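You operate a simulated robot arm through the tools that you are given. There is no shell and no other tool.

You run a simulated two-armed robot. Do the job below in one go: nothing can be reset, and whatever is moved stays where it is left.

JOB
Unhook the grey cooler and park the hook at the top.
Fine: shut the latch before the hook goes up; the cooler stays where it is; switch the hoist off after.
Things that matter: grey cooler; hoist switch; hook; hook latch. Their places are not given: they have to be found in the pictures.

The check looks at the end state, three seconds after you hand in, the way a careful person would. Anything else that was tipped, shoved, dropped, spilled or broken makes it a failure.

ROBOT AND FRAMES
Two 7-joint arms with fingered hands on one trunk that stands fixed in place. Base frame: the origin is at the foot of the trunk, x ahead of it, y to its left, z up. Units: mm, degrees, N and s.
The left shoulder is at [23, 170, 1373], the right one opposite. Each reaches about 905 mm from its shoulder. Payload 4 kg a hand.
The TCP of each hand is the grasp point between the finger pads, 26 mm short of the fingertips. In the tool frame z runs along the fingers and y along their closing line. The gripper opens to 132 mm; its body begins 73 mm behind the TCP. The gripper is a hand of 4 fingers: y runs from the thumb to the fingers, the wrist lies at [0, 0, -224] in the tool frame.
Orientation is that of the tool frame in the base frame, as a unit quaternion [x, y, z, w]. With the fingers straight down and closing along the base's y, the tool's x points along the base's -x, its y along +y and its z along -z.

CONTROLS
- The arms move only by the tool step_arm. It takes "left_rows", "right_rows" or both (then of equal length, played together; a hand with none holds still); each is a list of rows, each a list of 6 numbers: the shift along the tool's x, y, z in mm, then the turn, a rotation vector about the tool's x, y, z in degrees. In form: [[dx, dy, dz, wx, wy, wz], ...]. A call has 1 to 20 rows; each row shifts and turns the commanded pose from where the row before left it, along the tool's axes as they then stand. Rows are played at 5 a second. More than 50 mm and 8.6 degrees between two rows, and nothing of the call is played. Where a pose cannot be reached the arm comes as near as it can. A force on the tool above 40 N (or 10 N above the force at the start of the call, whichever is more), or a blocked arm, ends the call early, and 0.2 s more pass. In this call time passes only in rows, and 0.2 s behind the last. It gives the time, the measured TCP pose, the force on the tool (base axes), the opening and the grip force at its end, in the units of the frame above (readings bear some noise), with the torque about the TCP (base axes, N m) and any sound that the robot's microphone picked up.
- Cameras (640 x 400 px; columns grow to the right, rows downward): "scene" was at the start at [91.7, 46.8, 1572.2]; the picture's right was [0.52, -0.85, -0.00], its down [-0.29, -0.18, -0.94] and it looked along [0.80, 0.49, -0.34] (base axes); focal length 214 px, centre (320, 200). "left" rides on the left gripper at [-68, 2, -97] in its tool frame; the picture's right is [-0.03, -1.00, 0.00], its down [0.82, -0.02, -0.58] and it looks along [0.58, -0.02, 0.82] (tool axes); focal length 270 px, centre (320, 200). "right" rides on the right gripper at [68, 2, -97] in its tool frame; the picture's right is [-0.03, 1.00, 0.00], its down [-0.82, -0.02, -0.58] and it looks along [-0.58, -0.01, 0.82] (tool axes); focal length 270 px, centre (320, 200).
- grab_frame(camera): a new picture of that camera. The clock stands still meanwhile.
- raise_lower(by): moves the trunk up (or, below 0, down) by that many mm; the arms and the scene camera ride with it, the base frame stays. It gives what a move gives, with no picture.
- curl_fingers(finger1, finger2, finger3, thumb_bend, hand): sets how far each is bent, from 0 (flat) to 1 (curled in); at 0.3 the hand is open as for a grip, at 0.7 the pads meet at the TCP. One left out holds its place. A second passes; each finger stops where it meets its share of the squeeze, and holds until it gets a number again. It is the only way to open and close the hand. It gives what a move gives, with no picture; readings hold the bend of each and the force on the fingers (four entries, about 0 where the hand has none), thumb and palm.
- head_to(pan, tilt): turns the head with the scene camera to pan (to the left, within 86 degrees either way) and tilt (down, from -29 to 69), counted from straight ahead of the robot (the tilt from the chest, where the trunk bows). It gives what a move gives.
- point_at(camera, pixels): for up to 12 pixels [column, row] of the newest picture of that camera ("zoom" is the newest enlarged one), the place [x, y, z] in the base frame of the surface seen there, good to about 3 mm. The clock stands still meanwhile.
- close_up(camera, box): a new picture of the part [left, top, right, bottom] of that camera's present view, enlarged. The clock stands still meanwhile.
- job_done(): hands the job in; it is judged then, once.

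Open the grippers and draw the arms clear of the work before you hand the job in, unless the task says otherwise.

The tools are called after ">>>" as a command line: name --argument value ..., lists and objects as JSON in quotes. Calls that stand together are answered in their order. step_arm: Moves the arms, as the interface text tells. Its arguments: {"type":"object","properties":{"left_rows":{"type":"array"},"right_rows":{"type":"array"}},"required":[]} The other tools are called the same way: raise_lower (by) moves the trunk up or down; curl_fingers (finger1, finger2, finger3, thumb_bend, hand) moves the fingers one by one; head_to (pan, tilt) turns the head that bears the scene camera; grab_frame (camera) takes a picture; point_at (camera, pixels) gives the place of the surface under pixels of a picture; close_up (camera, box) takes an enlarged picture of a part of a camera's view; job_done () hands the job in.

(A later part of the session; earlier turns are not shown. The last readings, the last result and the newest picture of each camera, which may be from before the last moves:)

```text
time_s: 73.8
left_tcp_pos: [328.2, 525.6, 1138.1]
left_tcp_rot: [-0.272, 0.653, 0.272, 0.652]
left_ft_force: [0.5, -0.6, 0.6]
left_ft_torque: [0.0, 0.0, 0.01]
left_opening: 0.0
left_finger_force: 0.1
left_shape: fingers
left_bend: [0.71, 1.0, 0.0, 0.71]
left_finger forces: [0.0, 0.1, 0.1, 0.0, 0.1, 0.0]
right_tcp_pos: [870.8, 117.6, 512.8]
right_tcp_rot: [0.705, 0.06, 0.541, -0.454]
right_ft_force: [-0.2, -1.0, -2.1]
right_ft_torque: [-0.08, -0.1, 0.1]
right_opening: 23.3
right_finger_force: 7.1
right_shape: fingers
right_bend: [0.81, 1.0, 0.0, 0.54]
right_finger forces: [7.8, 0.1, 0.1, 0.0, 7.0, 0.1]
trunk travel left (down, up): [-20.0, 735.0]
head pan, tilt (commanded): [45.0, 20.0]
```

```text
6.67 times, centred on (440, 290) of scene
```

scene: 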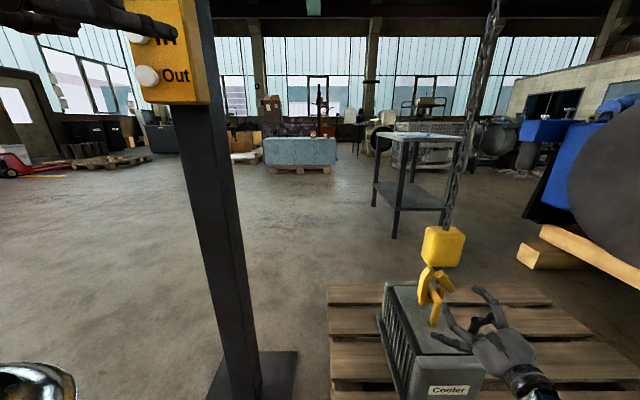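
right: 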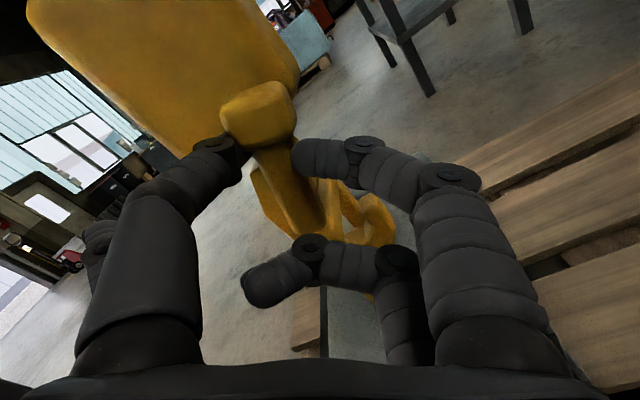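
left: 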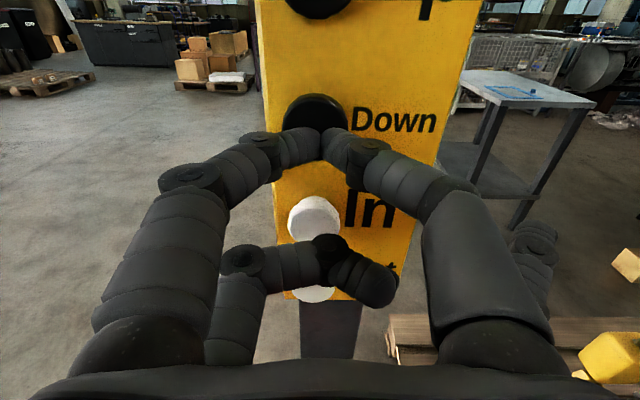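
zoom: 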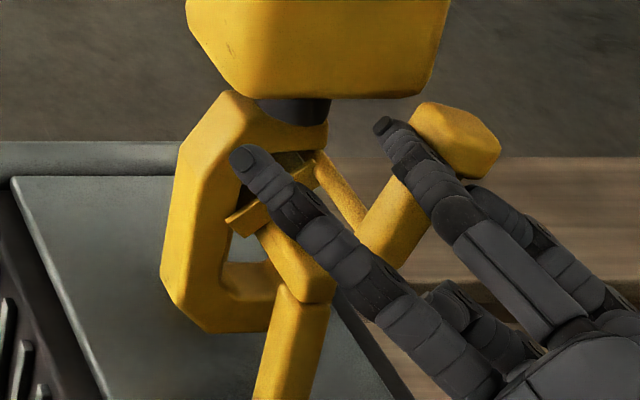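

The lever is held open with ~7 N and the hook is undisturbed. I pull the hook toward −u (out of the staple) 8 mm per row, four rows first.

>>> step_arm --right_rows '[[-4.6, -6.6, 0, 0, 0, 0], [-4.6, -6.6, 0, 0, 0, 0], [-4.6, -6.6, 0, 0, 0, 0], [-4.6, -6.6, 0, 0, 0, 0]]'

>>> close_up --camera "scene" --box '[405, 255, 465, 325]'

>>> grab_frame --camera "right"

```text
time_s: 74.8
left_tcp_pos: [328.5, 522.3, 1139.8]
left_tcp_rot: [-0.27, 0.654, 0.271, 0.653]
left_ft_force: [0.1, 0.0, 0.4]
left_ft_torque: [-0.01, -0.04, 0.01]
left_opening: 0.1
left_finger_force: 0.2
left_shape: fingers
left_bend: [0.71, 1.0, 0.0, 0.71]
left_finger forces: [0.0, 0.0, 0.0, 0.0, 0.0, 0.0]
right_tcp_pos: [849.3, 137.8, 517.9]
right_tcp_rot: [0.704, 0.06, 0.543, -0.454]
right_ft_force: [7.5, -16.0, 3.1]
right_ft_torque: [0.04, -0.08, -0.34]
right_opening: 37.9
right_finger_force: 8.0
right_shape: fingers
right_bend: [0.83, 1.0, 0.0, 0.57]
right_finger forces: [16.0, 0.0, 0.0, 0.1, 0.0, 0.0]
trunk travel left (down, up): [-20.0, 735.0]
head pan, tilt (commanded): [45.0, 20.0]
```

```text
5.71 times, centred on (435, 290) of scene
```

zoom: 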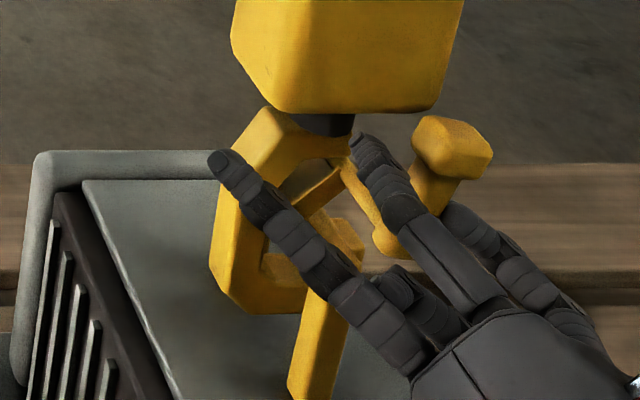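

```text
taken
```

right: 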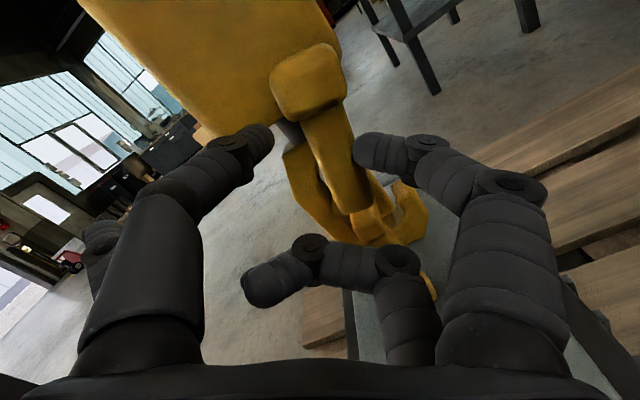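

The hook resisted: finger 1 now pushes with 16 N and the lever has turned back partway instead of the hook moving. I stop and look closely at what is in contact, and whether the cooler has moved.

>>> close_up --camera "scene" --box '[415, 260, 465, 320]'

>>> close_up --camera "right" --box '[250, 90, 450, 290]'

>>> close_up --camera "scene" --box '[370, 220, 530, 400]'

```text
6.67 times, centred on (440, 290) of scene
```

zoom: 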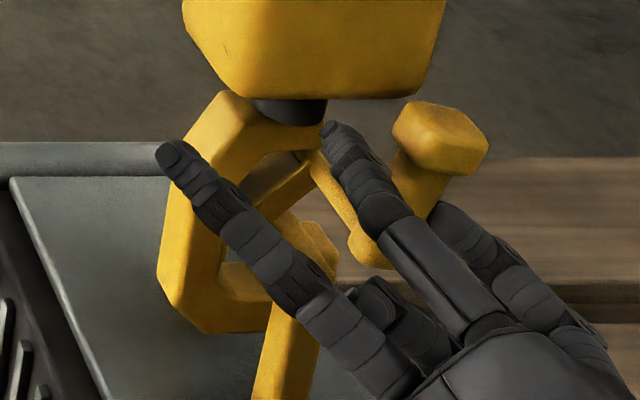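

```text
2.00 times, centred on (350, 190) of right
```

zoom: 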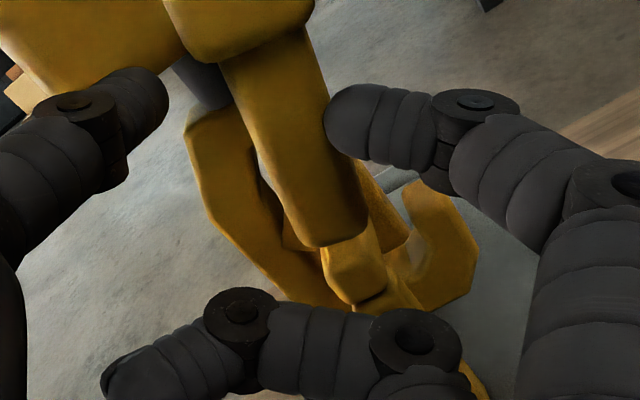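

```text
2.22 times, centred on (450, 310) of scene
```

zoom: 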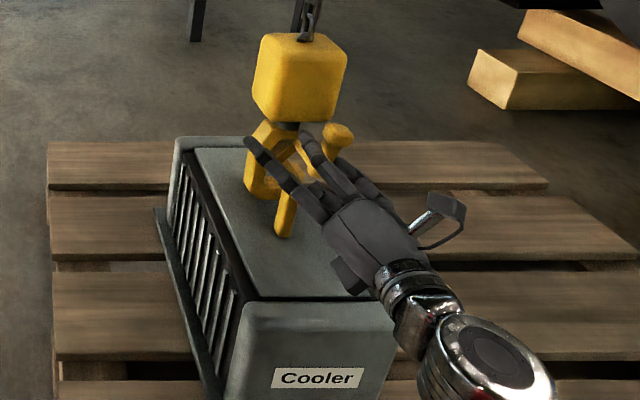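

Finger 1 alone carries the force, so the lever seems to press the blade onto the bar, clamping it against the tip. I measure bar and tip heights in the present view.

>>> close_up --camera "right" --box '[320, 160, 420, 250]'

>>> point_at --camera "zoom" --pixels '[[430, 70], [400, 100], [460, 110], [430, 170], [350, 150], [330, 180], [250, 160], [210, 180], [180, 200], [300, 220], [380, 220], [120, 120]]'

```text
4.44 times, centred on (370, 205) of right
```

zoom: 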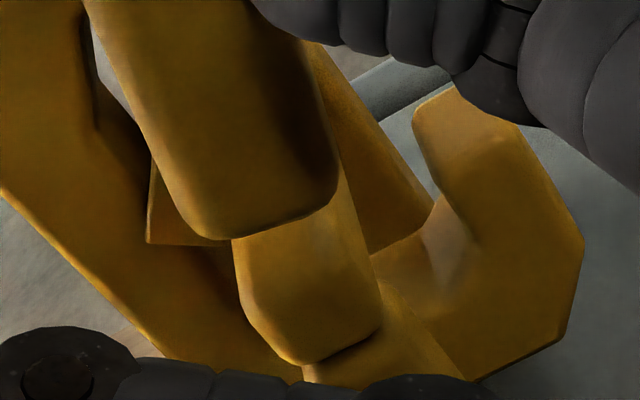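

```text
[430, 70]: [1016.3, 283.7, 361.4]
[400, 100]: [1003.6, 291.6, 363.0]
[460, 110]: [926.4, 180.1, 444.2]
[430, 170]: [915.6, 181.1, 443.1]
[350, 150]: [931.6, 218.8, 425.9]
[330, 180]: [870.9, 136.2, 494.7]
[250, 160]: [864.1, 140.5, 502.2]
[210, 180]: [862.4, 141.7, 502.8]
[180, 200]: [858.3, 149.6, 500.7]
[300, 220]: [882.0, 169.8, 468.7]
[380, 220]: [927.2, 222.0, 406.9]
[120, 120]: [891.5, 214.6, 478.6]
```

The tip is clear of the bar (tip inner u≈22, bar side u≈10), so it is the hook that does not swing sideways; it must be moved by the trolley. I move the right hand back so the thumb holds the latch open again, and look at the crane beam's ends.

>>> step_arm --right_rows '[[4.6, 6.6, 0, 0, 0, 0], [4.6, 6.6, 0, 0, 0, 0], [4.6, 6.6, 0, 0, 0, 0], [4.6, 6.6, 0, 0, 0, 0]]'

>>> close_up --camera "scene" --box '[415, 260, 465, 320]'

>>> head_to --pan 60 --tilt -29

>>> grab_frame --camera "scene"

```text
time_s: 75.8
left_tcp_pos: [328.9, 524.9, 1137.8]
left_tcp_rot: [-0.271, 0.654, 0.271, 0.652]
left_ft_force: [0.3, 0.6, 0.7]
left_ft_torque: [0.02, -0.01, 0.02]
left_opening: 0.1
left_finger_force: 0.0
left_shape: fingers
left_bend: [0.71, 1.0, 0.0, 0.71]
left_finger forces: [0.1, 0.1, 0.0, 0.1, 0.1, 0.1]
right_tcp_pos: [870.3, 118.6, 513.0]
right_tcp_rot: [0.706, 0.061, 0.54, -0.455]
right_ft_force: [-2.1, 0.0, -4.5]
right_ft_torque: [-0.13, -0.04, 0.14]
right_opening: 23.7
right_finger_force: 6.8
right_shape: fingers
right_bend: [0.82, 1.0, 0.0, 0.54]
right_finger forces: [7.5, 0.1, 0.1, 0.1, 6.9, 0.0]
trunk travel left (down, up): [-20.0, 735.0]
head pan, tilt (commanded): [45.0, 20.0]
```

```text
6.67 times, centred on (440, 290) of scene
```

zoom: 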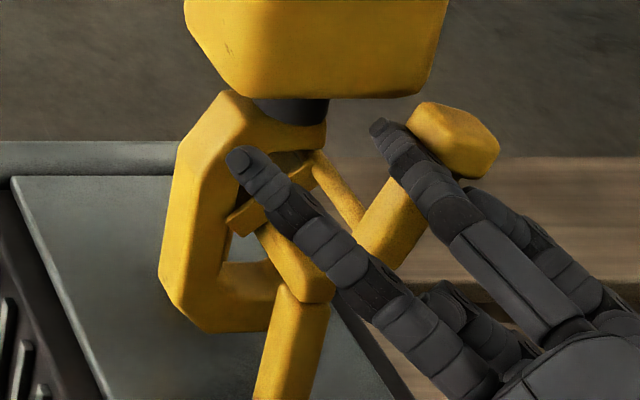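

```text
time_s: 76.9
left_tcp_pos: [329.2, 525.3, 1137.8]
left_tcp_rot: [-0.272, 0.654, 0.272, 0.651]
left_ft_force: [0.3, 0.2, -0.8]
left_ft_torque: [-0.03, 0.01, 0.02]
left_opening: 0.0
left_finger_force: 0.1
left_shape: fingers
left_bend: [0.71, 1.0, 0.0, 0.71]
left_finger forces: [0.0, 0.1, 0.0, 0.0, 0.0, 0.0]
right_tcp_pos: [871.9, 117.6, 513.6]
right_tcp_rot: [0.705, 0.061, 0.541, -0.455]
right_ft_force: [-0.7, 0.5, -4.6]
right_ft_torque: [-0.11, -0.06, 0.1]
right_opening: 24.1
right_finger_force: 7.1
right_shape: fingers
right_bend: [0.82, 1.0, 0.0, 0.54]
right_finger forces: [7.3, 0.1, 0.1, 0.0, 6.9, 0.0]
trunk travel left (down, up): [-20.0, 735.0]
head pan, tilt (commanded): [60.0, -28.6]
```

```text
taken
```

scene: 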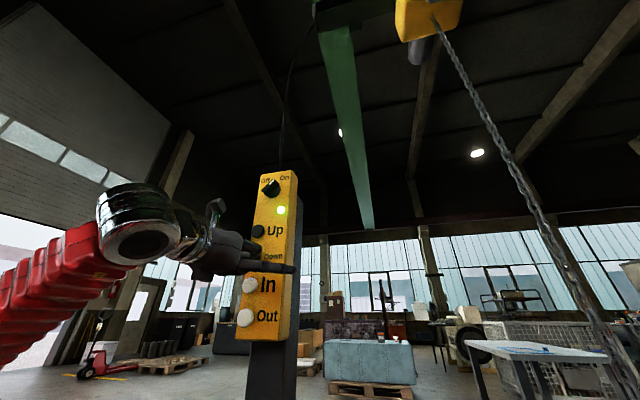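

The latch is held open again. I measure the beam's near end seen at (330,15) and look for a mast or end stops.

>>> point_at --camera "scene" --pixels '[[330, 15], [350, 12], [345, 60], [360, 150], [320, 5], [288, 100], [425, 15], [418, 50]]'

>>> close_up --camera "scene" --box '[270, 0, 480, 110]'

>>> head_to --pan -30 --tilt -20

>>> grab_frame --camera "scene"

```text
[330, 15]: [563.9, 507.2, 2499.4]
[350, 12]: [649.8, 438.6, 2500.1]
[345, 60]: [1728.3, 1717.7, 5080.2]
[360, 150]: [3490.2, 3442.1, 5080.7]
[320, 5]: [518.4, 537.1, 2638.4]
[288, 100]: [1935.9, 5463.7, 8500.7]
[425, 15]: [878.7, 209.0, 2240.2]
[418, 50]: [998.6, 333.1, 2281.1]
```

```text
3.05 times, centred on (375, 55) of scene
```

zoom: 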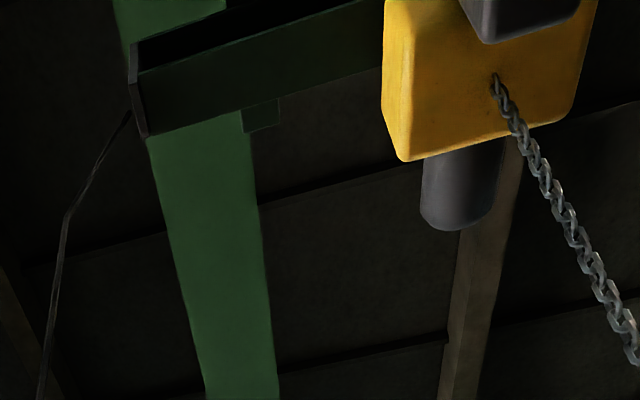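

```text
time_s: 78.6
left_tcp_pos: [328.9, 524.7, 1137.6]
left_tcp_rot: [-0.27, 0.655, 0.27, 0.652]
left_ft_force: [-0.1, -0.3, -0.8]
left_ft_torque: [0.02, 0.0, -0.02]
left_opening: 0.1
left_finger_force: 0.1
left_shape: fingers
left_bend: [0.71, 1.0, 0.0, 0.71]
left_finger forces: [0.0, 0.1, 0.0, 0.1, 0.0, 0.0]
right_tcp_pos: [872.6, 117.4, 513.2]
right_tcp_rot: [0.705, 0.062, 0.541, -0.455]
right_ft_force: [-0.2, 1.9, -3.6]
right_ft_torque: [-0.14, -0.04, 0.09]
right_opening: 23.9
right_finger_force: 7.4
right_shape: fingers
right_bend: [0.82, 1.0, 0.0, 0.54]
right_finger forces: [7.0, 0.0, 0.0, 0.0, 6.6, 0.0]
trunk travel left (down, up): [-20.0, 735.0]
head pan, tilt (commanded): [-30.0, -20.0]
```

```text
taken
```

scene: 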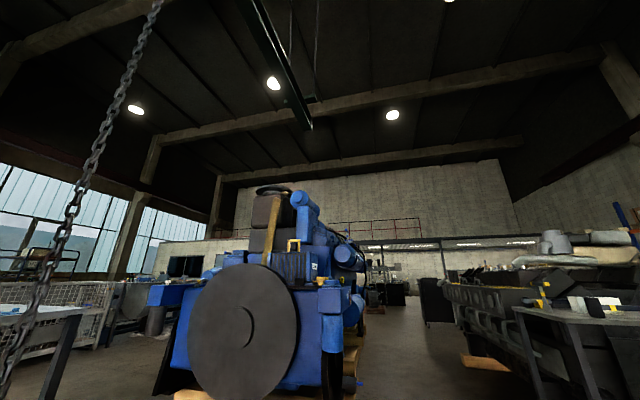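

The near end of the beam is by the pendant at (520,537); the other end runs out over the blue engine, so "In" should bring the trolley toward me (−u). I move the left pointer before the In button and turn the head back to the hook.

>>> step_arm --left_rows '[[0, 0, -16, 0, 0, 0], [29, 0.6, 0, 0, 0, 0], [29.5, 0.6, 0, 0, 0, 0]]'

>>> head_to --pan 45 --tilt 20

>>> grab_frame --camera "left"

>>> close_up --camera "scene" --box '[415, 260, 465, 320]'

```text
time_s: 79.4
left_tcp_pos: [315.4, 512.1, 1080.0]
left_tcp_rot: [-0.271, 0.653, 0.271, 0.653]
left_ft_force: [0.0, 0.5, 1.7]
left_ft_torque: [-0.01, -0.02, 0.04]
left_opening: 0.0
left_finger_force: 0.1
left_shape: fingers
left_bend: [0.71, 1.0, 0.0, 0.71]
left_finger forces: [0.0, 0.1, 0.0, 0.0, 0.0, 0.0]
right_tcp_pos: [871.6, 116.6, 514.0]
right_tcp_rot: [0.705, 0.062, 0.542, -0.454]
right_ft_force: [0.5, 1.5, -2.4]
right_ft_torque: [-0.16, -0.03, 0.07]
right_opening: 23.7
right_finger_force: 6.9
right_shape: fingers
right_bend: [0.82, 1.0, 0.0, 0.54]
right_finger forces: [7.4, 0.0, 0.0, 0.0, 6.7, 0.1]
trunk travel left (down, up): [-20.0, 735.0]
head pan, tilt (commanded): [-30.0, -20.0]
```

```text
time_s: 80.9
left_tcp_pos: [315.7, 513.2, 1080.4]
left_tcp_rot: [-0.271, 0.654, 0.271, 0.652]
left_ft_force: [0.0, 0.5, 0.2]
left_ft_torque: [0.01, -0.01, -0.01]
left_opening: 0.1
left_finger_force: 0.1
left_shape: fingers
left_bend: [0.71, 1.0, 0.0, 0.71]
left_finger forces: [0.0, 0.0, 0.0, 0.1, 0.0, 0.0]
right_tcp_pos: [872.2, 116.5, 515.0]
right_tcp_rot: [0.705, 0.062, 0.542, -0.454]
right_ft_force: [0.8, -0.2, -0.4]
right_ft_torque: [-0.08, -0.07, 0.09]
right_opening: 23.9
right_finger_force: 7.8
right_shape: fingers
right_bend: [0.83, 1.0, 0.0, 0.54]
right_finger forces: [8.4, 0.0, 0.0, 0.0, 7.1, 0.0]
trunk travel left (down, up): [-20.0, 735.0]
head pan, tilt (commanded): [45.0, 20.0]
```

```text
taken
```

left: 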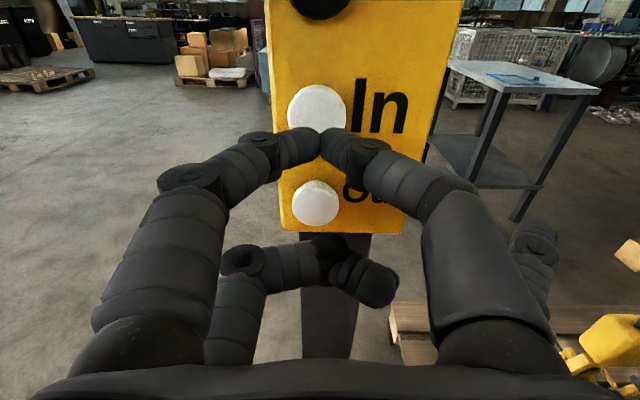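

```text
6.67 times, centred on (440, 290) of scene
```

zoom: 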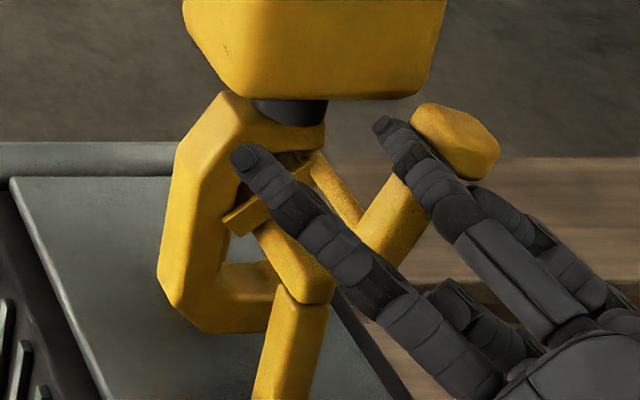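

The pointer is before In. I tap it as briefly as possible and compare the hook's position.

>>> step_arm --left_rows '[[0, 0, 20, 0, 0, 0], [0, 0, 4.5, 0, 0, 0], [0, 0, -10, 0, 0, 0]]'

>>> close_up --camera "scene" --box '[415, 260, 465, 320]'

```text
time_s: 81.7
left_tcp_pos: [325.3, 523.6, 1080.1]
left_tcp_rot: [-0.271, 0.654, 0.271, 0.652]
left_ft_force: [-0.3, 0.0, 0.9]
left_ft_torque: [0.0, 0.01, -0.03]
left_opening: 0.3
left_finger_force: 0.0
left_shape: fingers
left_bend: [0.71, 1.0, 0.0, 0.71]
left_finger forces: [0.0, 0.0, 0.0, 0.1, 0.0, 0.1]
right_tcp_pos: [871.5, 117.8, 514.4]
right_tcp_rot: [0.705, 0.061, 0.542, -0.453]
right_ft_force: [0.5, -1.2, -0.5]
right_ft_torque: [-0.05, -0.11, 0.08]
right_opening: 24.0
right_finger_force: 8.2
right_shape: fingers
right_bend: [0.82, 1.0, 0.0, 0.54]
right_finger forces: [8.5, 0.1, 0.0, 0.0, 7.3, 0.0]
trunk travel left (down, up): [-20.0, 735.0]
head pan, tilt (commanded): [45.0, 20.0]
heard: click
```

```text
6.67 times, centred on (440, 290) of scene
```

zoom: 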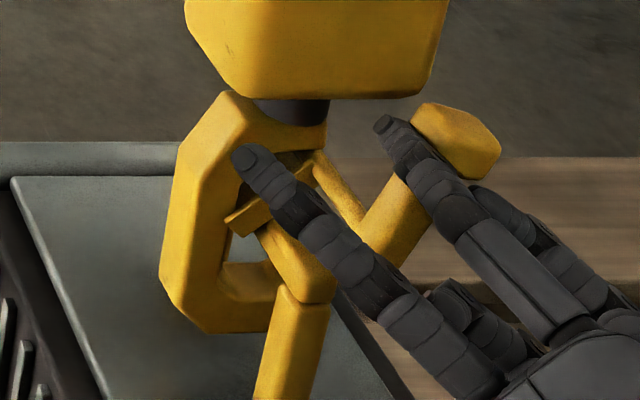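

A click, and the hook seems to have shifted about 1–2 mm to the right (+u). I take a finer reference view of the block's edges before tapping again.

>>> close_up --camera "scene" --box '[420, 245, 460, 270]'

>>> step_arm --left_rows '[[0, 0, 10, 0, 0, 0], [0, 0, -10, 0, 0, 0]]'

>>> close_up --camera "scene" --box '[420, 245, 460, 270]'

```text
16.00 times, centred on (440, 258) of scene
```

zoom: 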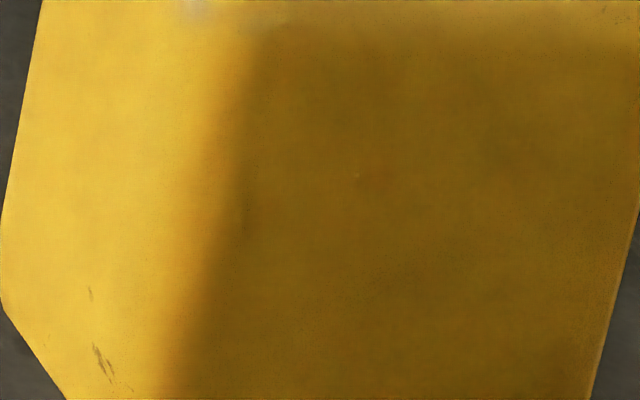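

```text
time_s: 82.3
left_tcp_pos: [324.9, 522.6, 1080.9]
left_tcp_rot: [-0.271, 0.654, 0.271, 0.652]
left_ft_force: [-0.5, -1.2, 0.1]
left_ft_torque: [0.0, -0.02, -0.02]
left_opening: 0.0
left_finger_force: 0.1
left_shape: fingers
left_bend: [0.71, 1.0, 0.0, 0.71]
left_finger forces: [0.1, 0.1, 0.0, 0.0, 0.0, 0.0]
right_tcp_pos: [870.8, 117.3, 514.4]
right_tcp_rot: [0.705, 0.06, 0.542, -0.454]
right_ft_force: [-0.2, 0.0, -0.7]
right_ft_torque: [-0.1, -0.06, 0.06]
right_opening: 24.2
right_finger_force: 7.5
right_shape: fingers
right_bend: [0.83, 1.0, 0.0, 0.54]
right_finger forces: [8.3, 0.0, 0.0, 0.0, 7.2, 0.0]
trunk travel left (down, up): [-20.0, 735.0]
head pan, tilt (commanded): [45.0, 20.0]
```

```text
16.00 times, centred on (440, 258) of scene
```

zoom: 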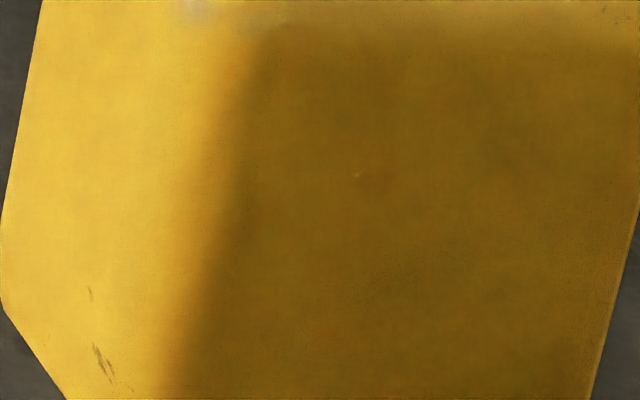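

No click that time and no change. I tap once more, 1.2 mm deeper, and compare with this reference.

>>> step_arm --left_rows '[[0, 0, 11.2, 0, 0, 0], [0, 0, -11.2, 0, 0, 0]]'

>>> close_up --camera "scene" --box '[420, 245, 460, 270]'

```text
time_s: 82.9
left_tcp_pos: [325.0, 522.5, 1078.9]
left_tcp_rot: [-0.272, 0.654, 0.272, 0.652]
left_ft_force: [0.2, 0.2, 0.5]
left_ft_torque: [-0.01, 0.0, 0.02]
left_opening: 0.0
left_finger_force: 0.0
left_shape: fingers
left_bend: [0.71, 1.0, 0.0, 0.71]
left_finger forces: [0.0, 0.0, 0.1, 0.0, 0.0, 0.0]
right_tcp_pos: [871.9, 116.7, 514.5]
right_tcp_rot: [0.705, 0.061, 0.542, -0.454]
right_ft_force: [0.2, -1.9, 0.1]
right_ft_torque: [-0.07, -0.09, 0.08]
right_opening: 24.4
right_finger_force: 8.9
right_shape: fingers
right_bend: [0.82, 1.0, 0.0, 0.54]
right_finger forces: [9.5, 0.0, 0.0, 0.0, 7.6, 0.0]
trunk travel left (down, up): [-20.0, 735.0]
head pan, tilt (commanded): [45.0, 20.0]
heard: click
```

```text
16.00 times, centred on (440, 258) of scene
```

zoom: 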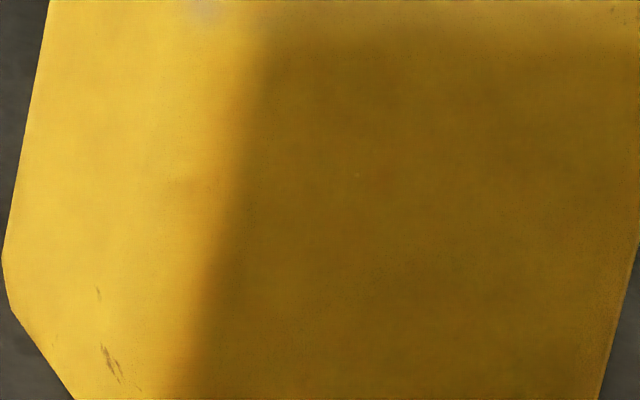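

The block moved right ~2 mm: In is +u, so Out is the direction that draws the hook off. I move the left pointer down to Out and loosen finger 1 so only the thumb holds the lever.

>>> step_arm --left_rows '[[0, 0, -15, 0, 0, 0], [30, 0, 0, 0, 0, 0], [30, 0, 0, 0, 0, 0]]'

>>> curl_fingers --hand "right" --finger1 0.62

>>> grab_frame --camera "left"

>>> close_up --camera "scene" --box '[405, 255, 465, 325]'

```text
time_s: 83.7
left_tcp_pos: [315.0, 518.0, 1025.1]
left_tcp_rot: [-0.271, 0.654, 0.271, 0.652]
left_ft_force: [-0.8, 0.1, -0.3]
left_ft_torque: [-0.06, -0.02, -0.01]
left_opening: 0.0
left_finger_force: 0.0
left_shape: fingers
left_bend: [0.71, 1.0, 0.0, 0.71]
left_finger forces: [0.1, 0.0, 0.0, 0.0, 0.0, 0.1]
left hand out of reach, approached as far as the arm can: row 3
right_tcp_pos: [871.8, 116.5, 512.9]
right_tcp_rot: [0.705, 0.061, 0.542, -0.454]
right_ft_force: [2.1, -0.6, 0.1]
right_ft_torque: [-0.06, -0.07, 0.06]
right_opening: 24.3
right_finger_force: 8.0
right_shape: fingers
right_bend: [0.82, 1.0, 0.0, 0.54]
right_finger forces: [8.6, 0.0, 0.0, 0.0, 7.2, 0.1]
trunk travel left (down, up): [-20.0, 735.0]
head pan, tilt (commanded): [45.0, 20.0]
```

```text
time_s: 84.7
left_tcp_pos: [314.7, 518.5, 1026.2]
left_tcp_rot: [-0.272, 0.655, 0.271, 0.651]
left_ft_force: [0.2, 0.3, -0.5]
left_ft_torque: [0.02, -0.01, -0.01]
left_opening: 0.0
left_finger_force: 0.1
left_shape: fingers
left_bend: [0.71, 1.0, 0.0, 0.71]
left_finger forces: [0.0, 0.0, 0.0, 0.1, 0.0, 0.1]
right_tcp_pos: [870.9, 117.0, 514.5]
right_tcp_rot: [0.705, 0.061, 0.542, -0.453]
right_ft_force: [-0.6, 1.9, 0.5]
right_ft_torque: [0.02, -0.02, 0.04]
right_opening: 36.3
right_finger_force: 0.5
right_shape: fingers
right_bend: [0.62, 1.0, 0.0, 0.56]
right_finger forces: [0.0, 0.0, 0.1, 0.1, 1.4, 0.0]
trunk travel left (down, up): [-20.0, 735.0]
head pan, tilt (commanded): [45.0, 20.0]
```

```text
taken
```

left: 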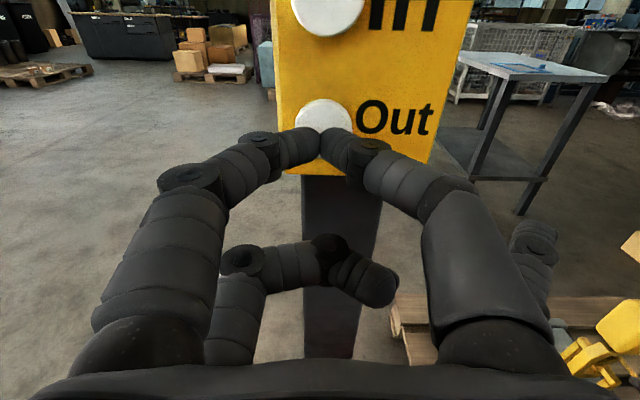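

```text
5.71 times, centred on (435, 290) of scene
```

zoom: 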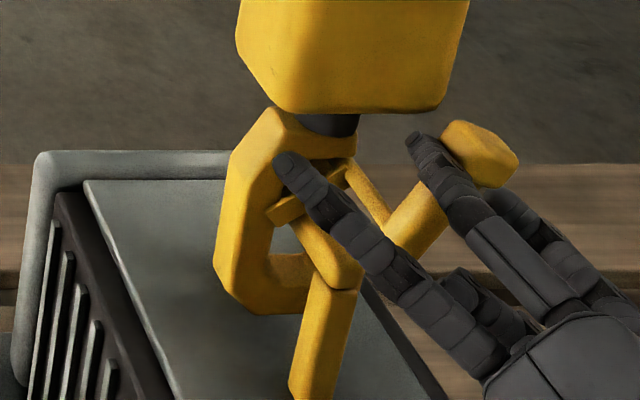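

The pointer tip is on Out within a few mm; the thumb holds the latch open. I press Out for about a second while the right hand follows slightly slower toward −u.

>>> step_arm --left_rows '[[0, 0, 20, 0, 0, 0], [0, 0, 7, 0, 0, 0], [0, 0, 0, 0, 0, 0], [0, 0, 0, 0, 0, 0], [0, 0, 0, 0, 0, 0], [0, 0, -12, 0, 0, 0]]' --right_rows '[[0, 0, 0, 0, 0, 0], [-1, -1.5, 0, 0, 0, 0], [-2, -2.9, 0, 0, 0, 0], [-2, -2.9, 0, 0, 0, 0], [-2, -2.9, 0, 0, 0, 0], [-1, -1.5, 0, 0, 0, 0]]'

>>> close_up --camera "scene" --box '[405, 255, 465, 325]'

>>> grab_frame --camera "left"

```text
time_s: 86.1
left_tcp_pos: [326.5, 527.7, 1025.2]
left_tcp_rot: [-0.271, 0.655, 0.27, 0.652]
left_ft_force: [-0.9, 0.0, -0.6]
left_ft_torque: [0.01, -0.02, -0.02]
left_opening: 0.1
left_finger_force: 0.1
left_shape: fingers
left_bend: [0.71, 1.0, 0.0, 0.71]
left_finger forces: [0.1, 0.0, 0.1, 0.0, 0.0, 0.0]
right_tcp_pos: [861.1, 127.9, 514.9]
right_tcp_rot: [0.705, 0.061, 0.542, -0.453]
right_ft_force: [-0.7, -0.1, 1.2]
right_ft_torque: [0.0, -0.01, 0.02]
right_opening: 35.8
right_finger_force: 0.6
right_shape: fingers
right_bend: [0.62, 1.0, 0.0, 0.56]
right_finger forces: [0.0, 0.0, 0.0, 0.0, 1.3, 0.0]
trunk travel left (down, up): [-20.0, 735.0]
head pan, tilt (commanded): [45.0, 20.0]
heard: click
```

```text
5.71 times, centred on (435, 290) of scene
```

zoom: 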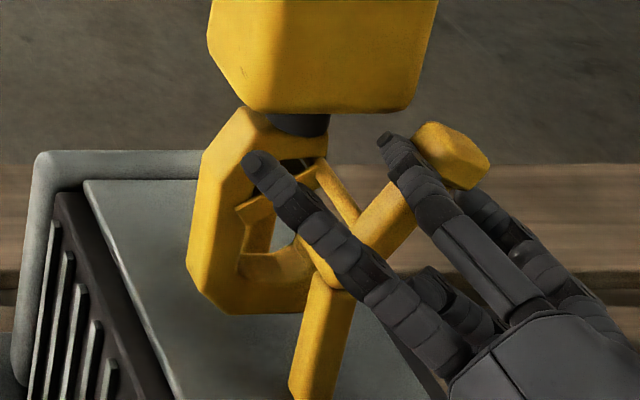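

```text
taken
```

left: 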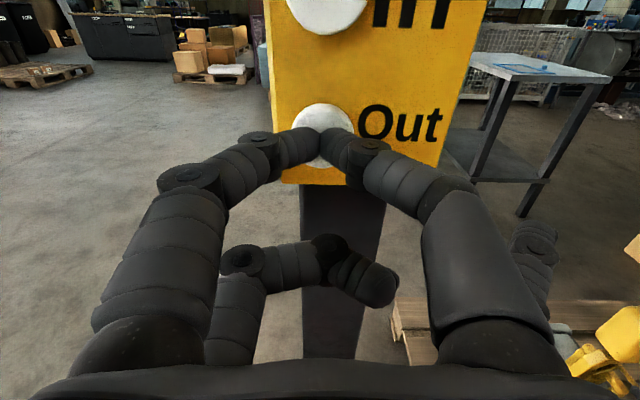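

The hook moved 20 mm to −u, the cooler is unmoved and forces are tiny. I press Out longer (about 1.8 s) with the right hand following at 3.9 mm per row.

>>> step_arm --left_rows '[[0, 0, 12, 0, 0, 0], [0, 0, 0, 0, 0, 0], [0, 0, 0, 0, 0, 0], [0, 0, 0, 0, 0, 0], [0, 0, 0, 0, 0, 0], [0, 0, 0, 0, 0, 0], [0, 0, 0, 0, 0, 0], [0, 0, 0, 0, 0, 0], [0, 0, -12, 0, 0, 0]]' --right_rows '[[-1.1, -1.6, 0, 0, 0, 0], [-2.2, -3.2, 0, 0, 0, 0], [-2.2, -3.2, 0, 0, 0, 0], [-2.2, -3.2, 0, 0, 0, 0], [-2.2, -3.2, 0, 0, 0, 0], [-2.2, -3.2, 0, 0, 0, 0], [-2.2, -3.2, 0, 0, 0, 0], [-2.2, -3.2, 0, 0, 0, 0], [-1.1, -1.6, 0, 0, 0, 0]]'

>>> close_up --camera "scene" --box '[395, 250, 465, 330]'

```text
time_s: 88.1
left_tcp_pos: [326.1, 526.0, 1025.0]
left_tcp_rot: [-0.273, 0.654, 0.272, 0.651]
left_ft_force: [1.0, -1.0, -0.8]
left_ft_torque: [0.0, -0.01, 0.01]
left_opening: 0.0
left_finger_force: 0.2
left_shape: fingers
left_bend: [0.71, 1.0, 0.0, 0.71]
left_finger forces: [0.0, 0.1, 0.0, 0.0, 0.0, 0.1]
right_tcp_pos: [847.1, 137.5, 514.4]
right_tcp_rot: [0.706, 0.063, 0.546, -0.447]
right_ft_force: [-0.4, 0.4, -1.2]
right_ft_torque: [0.02, 0.03, -0.06]
right_opening: 35.6
right_finger_force: 0.1
right_shape: fingers
right_bend: [0.61, 1.0, 0.0, 0.57]
right_finger forces: [0.4, 0.0, 0.1, 0.1, 0.0, 0.0]
trunk travel left (down, up): [-20.0, 735.0]
head pan, tilt (commanded): [45.0, 20.0]
heard: click
```

```text
5.00 times, centred on (430, 290) of scene
```

zoom: 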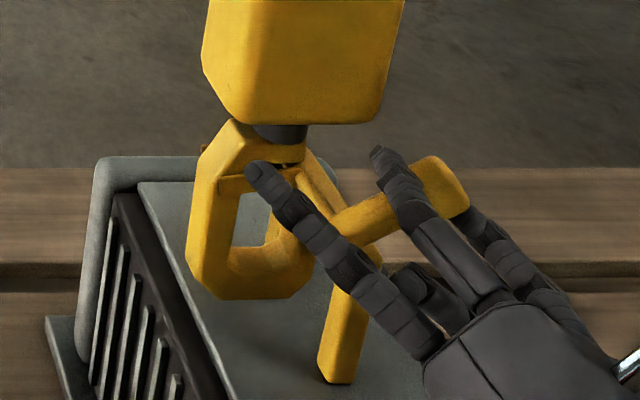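

The hook moved further out but the right hand only followed 17 of 31 mm and the lever is now almost level. I check the right hand's state and view before going on.

>>> step_arm --right_rows '[[0, 0, 0, 0, 0, 0]]'

>>> grab_frame --camera "right"

>>> grab_frame --camera "scene"

```text
time_s: 88.5
left_tcp_pos: [325.1, 525.5, 1025.9]
left_tcp_rot: [-0.271, 0.654, 0.271, 0.652]
left_ft_force: [0.0, -0.2, 0.6]
left_ft_torque: [0.04, -0.01, -0.01]
left_opening: 0.0
left_finger_force: 0.1
left_shape: fingers
left_bend: [0.71, 1.0, 0.0, 0.71]
left_finger forces: [0.0, 0.0, 0.0, 0.0, 0.1, 0.0]
right_tcp_pos: [847.1, 139.1, 514.1]
right_tcp_rot: [0.707, 0.062, 0.545, -0.447]
right_ft_force: [0.2, -0.7, 0.2]
right_ft_torque: [-0.01, 0.03, 0.01]
right_opening: 34.9
right_finger_force: 0.1
right_shape: fingers
right_bend: [0.62, 1.0, 0.0, 0.57]
right_finger forces: [0.0, 0.1, 0.0, 0.0, 0.0, 0.1]
trunk travel left (down, up): [-20.0, 735.0]
head pan, tilt (commanded): [45.0, 20.0]
```

```text
taken
```

right: 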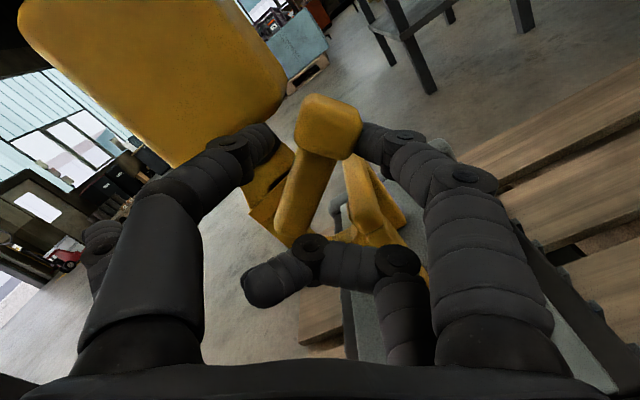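

```text
taken
```

scene: 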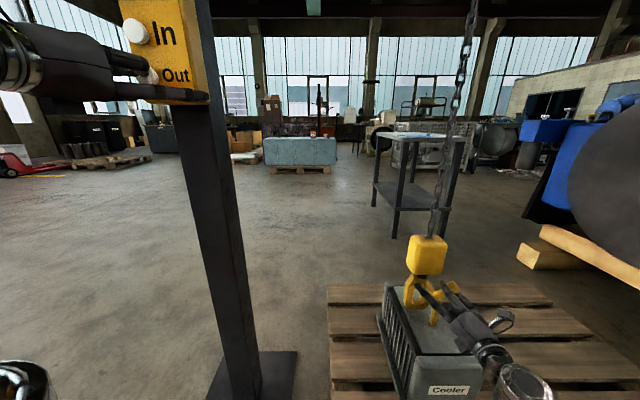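

>>> close_up --camera "scene" --box '[400, 265, 450, 315]'

>>> close_up --camera "right" --box '[230, 80, 440, 280]'

>>> point_at --camera "zoom" --pixels '[[300, 100], [220, 250], [130, 350], [370, 300], [400, 360], [480, 380], [330, 330], [420, 250]]'

```text
8.00 times, centred on (425, 290) of scene
```

zoom: 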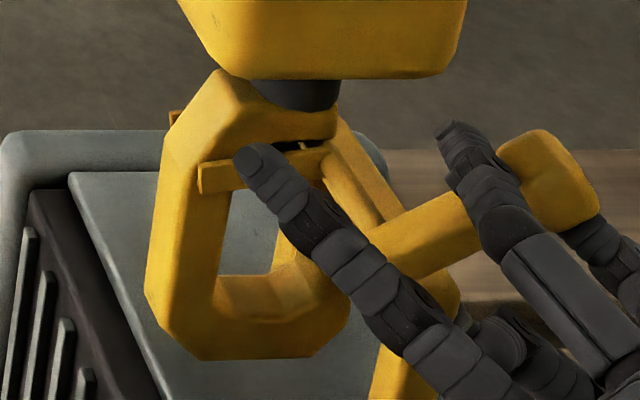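

```text
2.00 times, centred on (335, 180) of right
```

zoom: 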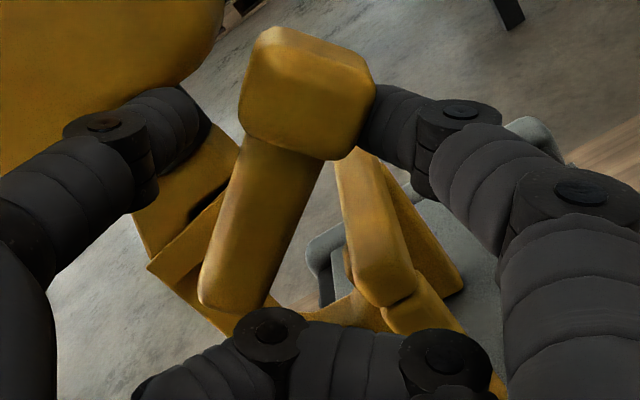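

```text
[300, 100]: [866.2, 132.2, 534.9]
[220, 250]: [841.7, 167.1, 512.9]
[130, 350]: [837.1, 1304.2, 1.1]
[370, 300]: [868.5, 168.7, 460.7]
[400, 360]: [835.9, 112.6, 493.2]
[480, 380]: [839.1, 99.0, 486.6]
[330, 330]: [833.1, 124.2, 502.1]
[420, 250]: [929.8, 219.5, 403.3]
```

The hook's mouth has now passed nearly off the bar: the tip sits just left of the staple and the latch is swung fully open. I test the right hand with a small −u move to see that it follows.

>>> step_arm --right_rows '[[-2.2, -3.2, 0, 0, 0, 0], [-2.2, -3.2, 0, 0, 0, 0]]'

>>> grab_frame --camera "right"

```text
time_s: 89.1
left_tcp_pos: [325.5, 526.6, 1025.9]
left_tcp_rot: [-0.272, 0.654, 0.272, 0.652]
left_ft_force: [-0.6, -0.1, 0.3]
left_ft_torque: [-0.01, -0.04, 0.02]
left_opening: 0.0
left_finger_force: 0.0
left_shape: fingers
left_bend: [0.71, 1.0, 0.0, 0.71]
left_finger forces: [0.0, 0.0, 0.1, 0.0, 0.0, 0.0]
right_tcp_pos: [842.8, 141.2, 515.6]
right_tcp_rot: [0.706, 0.062, 0.547, -0.444]
right_ft_force: [0.7, 0.1, -0.6]
right_ft_torque: [0.0, 0.03, 0.01]
right_opening: 37.3
right_finger_force: 0.4
right_shape: fingers
right_bend: [0.6, 1.0, 0.0, 0.57]
right_finger forces: [1.3, 0.0, 0.0, 0.1, 0.0, 0.0]
trunk travel left (down, up): [-20.0, 735.0]
head pan, tilt (commanded): [45.0, 20.0]
```

```text
taken
```

right: 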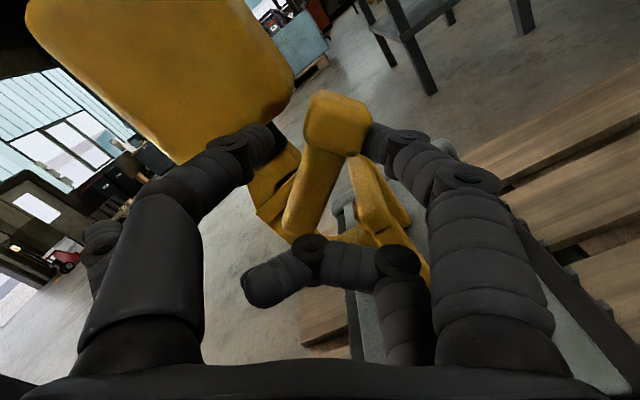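

Finger 1 now feels 1.3 N from the other side: past the middle the latch spring holds it open, so I need not hold it. I open the right pincer and draw back along the bar direction.

>>> curl_fingers --hand "right" --finger1 0.45 --thumb_bend 0.45

>>> step_arm --right_rows '[[0, 0, -25, 0, 0, 0], [0, 0, -35, 0, 0, 0], [0, 0, -40, 0, 0, 0]]'

>>> close_up --camera "scene" --box '[395, 250, 465, 330]'

>>> grab_frame --camera "right"

```text
time_s: 90.1
left_tcp_pos: [325.6, 526.5, 1025.2]
left_tcp_rot: [-0.272, 0.653, 0.272, 0.653]
left_ft_force: [1.2, 0.2, 0.9]
left_ft_torque: [0.01, -0.02, 0.0]
left_opening: 0.1
left_finger_force: 0.0
left_shape: fingers
left_bend: [0.71, 1.0, 0.0, 0.71]
left_finger forces: [0.0, 0.0, 0.1, 0.0, 0.0, 0.0]
right_tcp_pos: [839.2, 143.8, 510.0]
right_tcp_rot: [0.708, 0.062, 0.545, -0.445]
right_ft_force: [0.4, -0.4, -0.4]
right_ft_torque: [0.02, 0.0, 0.0]
right_opening: 82.3
right_finger_force: 0.0
right_shape: fingers
right_bend: [0.45, 1.0, 0.0, 0.45]
right_finger forces: [0.1, 0.1, 0.0, 0.0, 0.0, 0.0]
trunk travel left (down, up): [-20.0, 735.0]
head pan, tilt (commanded): [45.0, 20.0]
```

```text
time_s: 90.9
left_tcp_pos: [325.7, 526.2, 1025.6]
left_tcp_rot: [-0.271, 0.654, 0.271, 0.652]
left_ft_force: [-0.1, 0.1, -0.4]
left_ft_torque: [-0.01, 0.03, 0.0]
left_opening: 0.2
left_finger_force: 0.1
left_shape: fingers
left_bend: [0.71, 1.0, 0.0, 0.71]
left_finger forces: [0.0, 0.0, 0.1, 0.0, 0.0, 0.0]
right_tcp_pos: [763.2, 86.5, 514.7]
right_tcp_rot: [0.704, 0.063, 0.54, -0.457]
right_ft_force: [0.6, 0.2, -0.1]
right_ft_torque: [0.0, -0.02, -0.01]
right_opening: 82.6
right_finger_force: 0.1
right_shape: fingers
right_bend: [0.45, 1.0, 0.0, 0.45]
right_finger forces: [0.1, 0.0, 0.1, 0.0, 0.0, 0.0]
trunk travel left (down, up): [-20.0, 735.0]
head pan, tilt (commanded): [45.0, 20.0]
```

```text
5.00 times, centred on (430, 290) of scene
```

zoom: 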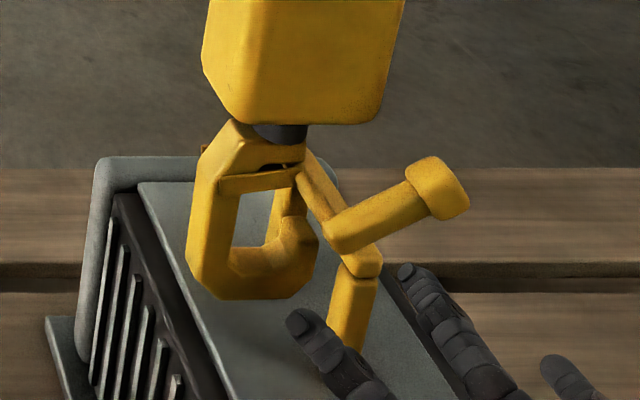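

```text
taken
```

right: 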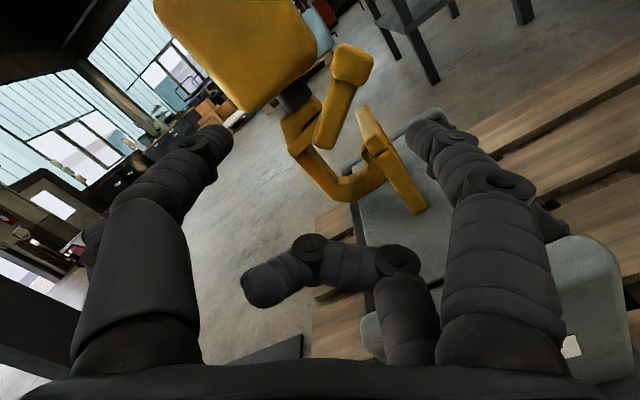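

Clear view now: the blade lies level across the hook and stays; the tip is still just under the bar. I press Out about 2.3 s more to carry the hook well clear.

>>> step_arm --left_rows '[[0, 0, 12, 0, 0, 0], [0, 0, 0, 0, 0, 0], [0, 0, 0, 0, 0, 0], [0, 0, 0, 0, 0, 0], [0, 0, 0, 0, 0, 0], [0, 0, 0, 0, 0, 0], [0, 0, 0, 0, 0, 0], [0, 0, 0, 0, 0, 0], [0, 0, 0, 0, 0, 0], [0, 0, 0, 0, 0, 0], [0, 0, 0, 0, 0, 0], [0, 0, -12, 0, 0, 0]]'

>>> close_up --camera "scene" --box '[375, 230, 475, 330]'

>>> grab_frame --camera "right"

```text
time_s: 93.5
left_tcp_pos: [325.1, 526.4, 1025.5]
left_tcp_rot: [-0.273, 0.653, 0.273, 0.651]
left_ft_force: [0.4, -0.9, 0.2]
left_ft_torque: [-0.04, 0.0, 0.01]
left_opening: 0.0
left_finger_force: 0.0
left_shape: fingers
left_bend: [0.71, 1.0, 0.0, 0.71]
left_finger forces: [0.1, 0.0, 0.0, 0.0, 0.0, 0.1]
right_tcp_pos: [764.8, 83.4, 514.6]
right_tcp_rot: [0.705, 0.062, 0.542, -0.454]
right_ft_force: [1.2, 1.3, -0.3]
right_ft_torque: [-0.02, -0.04, 0.02]
right_opening: 82.6
right_finger_force: 0.1
right_shape: fingers
right_bend: [0.45, 1.0, 0.0, 0.45]
right_finger forces: [0.1, 0.1, 0.0, 0.0, 0.1, 0.0]
trunk travel left (down, up): [-20.0, 735.0]
head pan, tilt (commanded): [45.0, 20.0]
heard: click
```

```text
4.00 times, centred on (425, 280) of scene
```

zoom: 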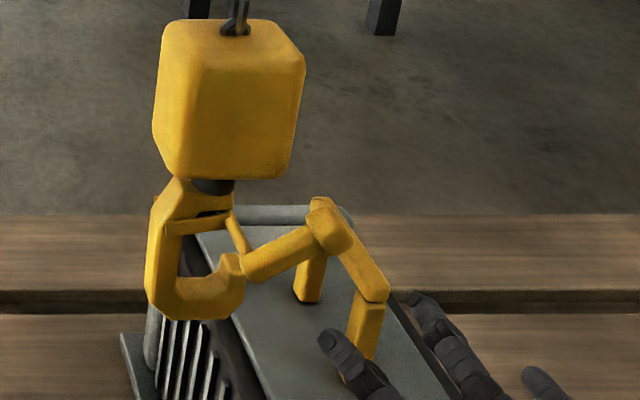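

```text
taken
```

right: 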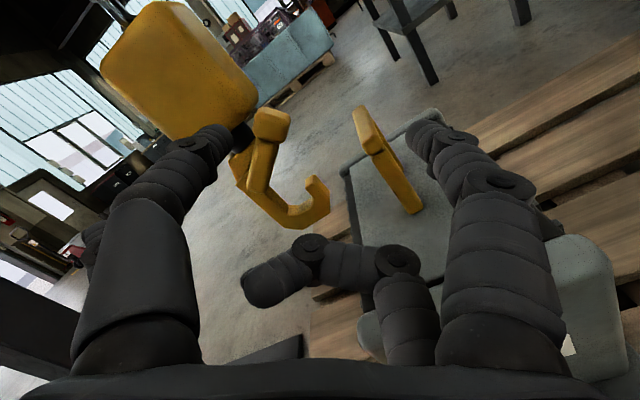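

The hook hangs free to the left of the staple. I move it out another ~30 mm for working room, then measure the lever.

>>> step_arm --left_rows '[[0, 0, 12, 0, 0, 0], [0, 0, 0, 0, 0, 0], [0, 0, 0, 0, 0, 0], [0, 0, 0, 0, 0, 0], [0, 0, 0, 0, 0, 0], [0, 0, 0, 0, 0, 0], [0, 0, 0, 0, 0, 0], [0, 0, -12, 0, 0, 0]]'

>>> close_up --camera "scene" --box '[375, 230, 475, 330]'

>>> point_at --camera "zoom" --pixels '[[295, 225], [270, 245], [235, 262], [310, 222], [150, 240], [225, 275], [200, 200], [220, 80], [370, 320], [340, 235]]'

```text
time_s: 95.3
left_tcp_pos: [325.5, 526.0, 1027.0]
left_tcp_rot: [-0.272, 0.655, 0.272, 0.651]
left_ft_force: [0.5, -0.4, -0.4]
left_ft_torque: [0.04, -0.02, 0.01]
left_opening: 0.0
left_finger_force: 0.0
left_shape: fingers
left_bend: [0.71, 1.0, 0.0, 0.71]
left_finger forces: [0.0, 0.1, 0.1, 0.0, 0.0, 0.0]
right_tcp_pos: [763.4, 83.9, 515.5]
right_tcp_rot: [0.705, 0.06, 0.542, -0.453]
right_ft_force: [-0.4, -0.8, 0.7]
right_ft_torque: [0.01, -0.02, 0.02]
right_opening: 82.6
right_finger_force: 0.3
right_shape: fingers
right_bend: [0.45, 1.0, 0.0, 0.45]
right_finger forces: [0.0, 0.1, 0.0, 0.0, 0.1, 0.0]
trunk travel left (down, up): [-20.0, 735.0]
head pan, tilt (commanded): [45.0, 20.0]
heard: click
```

```text
4.00 times, centred on (425, 280) of scene
```

zoom: 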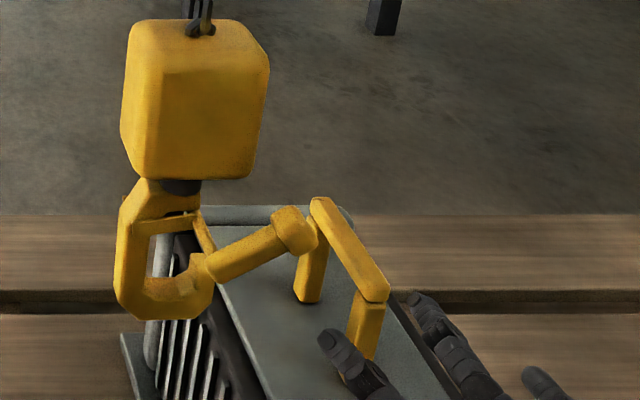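

```text
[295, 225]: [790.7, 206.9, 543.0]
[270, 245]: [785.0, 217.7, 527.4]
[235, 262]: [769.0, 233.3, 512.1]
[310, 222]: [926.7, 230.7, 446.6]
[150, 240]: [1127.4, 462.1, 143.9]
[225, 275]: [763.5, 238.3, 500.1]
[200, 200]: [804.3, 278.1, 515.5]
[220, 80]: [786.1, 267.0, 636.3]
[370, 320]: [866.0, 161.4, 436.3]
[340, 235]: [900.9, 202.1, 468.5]
```

The lever stands 44° to the right (knob at about (791,207,543)), hook fully clear of the staple. I move the right hand across in front of the lever, still 100 mm short, to grip it and swing it shut.

>>> step_arm --right_rows '[[-20.5, -35.6, 0, 0, 0, 0], [-20.5, -35.6, 0, 0, 0, 0], [0, 0, 35, 0, 0, 0]]'

>>> grab_frame --camera "right"

```text
time_s: 96.3
left_tcp_pos: [325.8, 527.2, 1025.6]
left_tcp_rot: [-0.272, 0.654, 0.272, 0.652]
left_ft_force: [0.5, -0.4, -0.5]
left_ft_torque: [0.0, 0.01, -0.03]
left_opening: 0.2
left_finger_force: 0.1
left_shape: fingers
left_bend: [0.71, 1.0, 0.0, 0.71]
left_finger forces: [0.0, 0.1, 0.0, 0.0, 0.0, 0.1]
right_tcp_pos: [735.1, 125.6, 480.3]
right_tcp_rot: [0.729, 0.082, 0.54, -0.411]
right_ft_force: [-0.3, -0.1, -1.5]
right_ft_torque: [-0.04, -0.02, 0.0]
right_opening: 82.5
right_finger_force: 0.0
right_shape: fingers
right_bend: [0.45, 1.0, 0.0, 0.45]
right_finger forces: [0.1, 0.0, 0.0, 0.0, 0.1, 0.0]
trunk travel left (down, up): [-20.0, 735.0]
head pan, tilt (commanded): [45.0, 20.0]
stopped in row 3 (right hand): the arm was blocked; the commanded pose is now the measured one
```

```text
taken
```

right: 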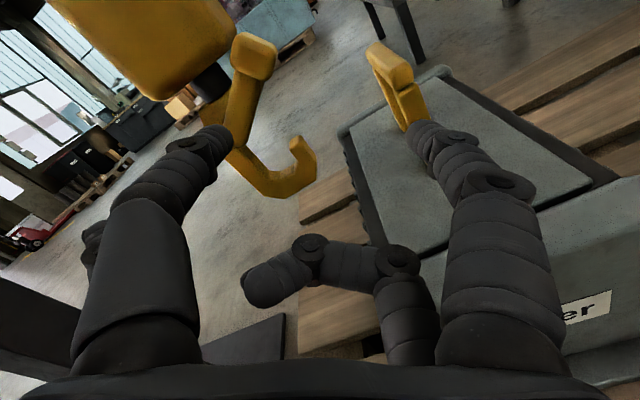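

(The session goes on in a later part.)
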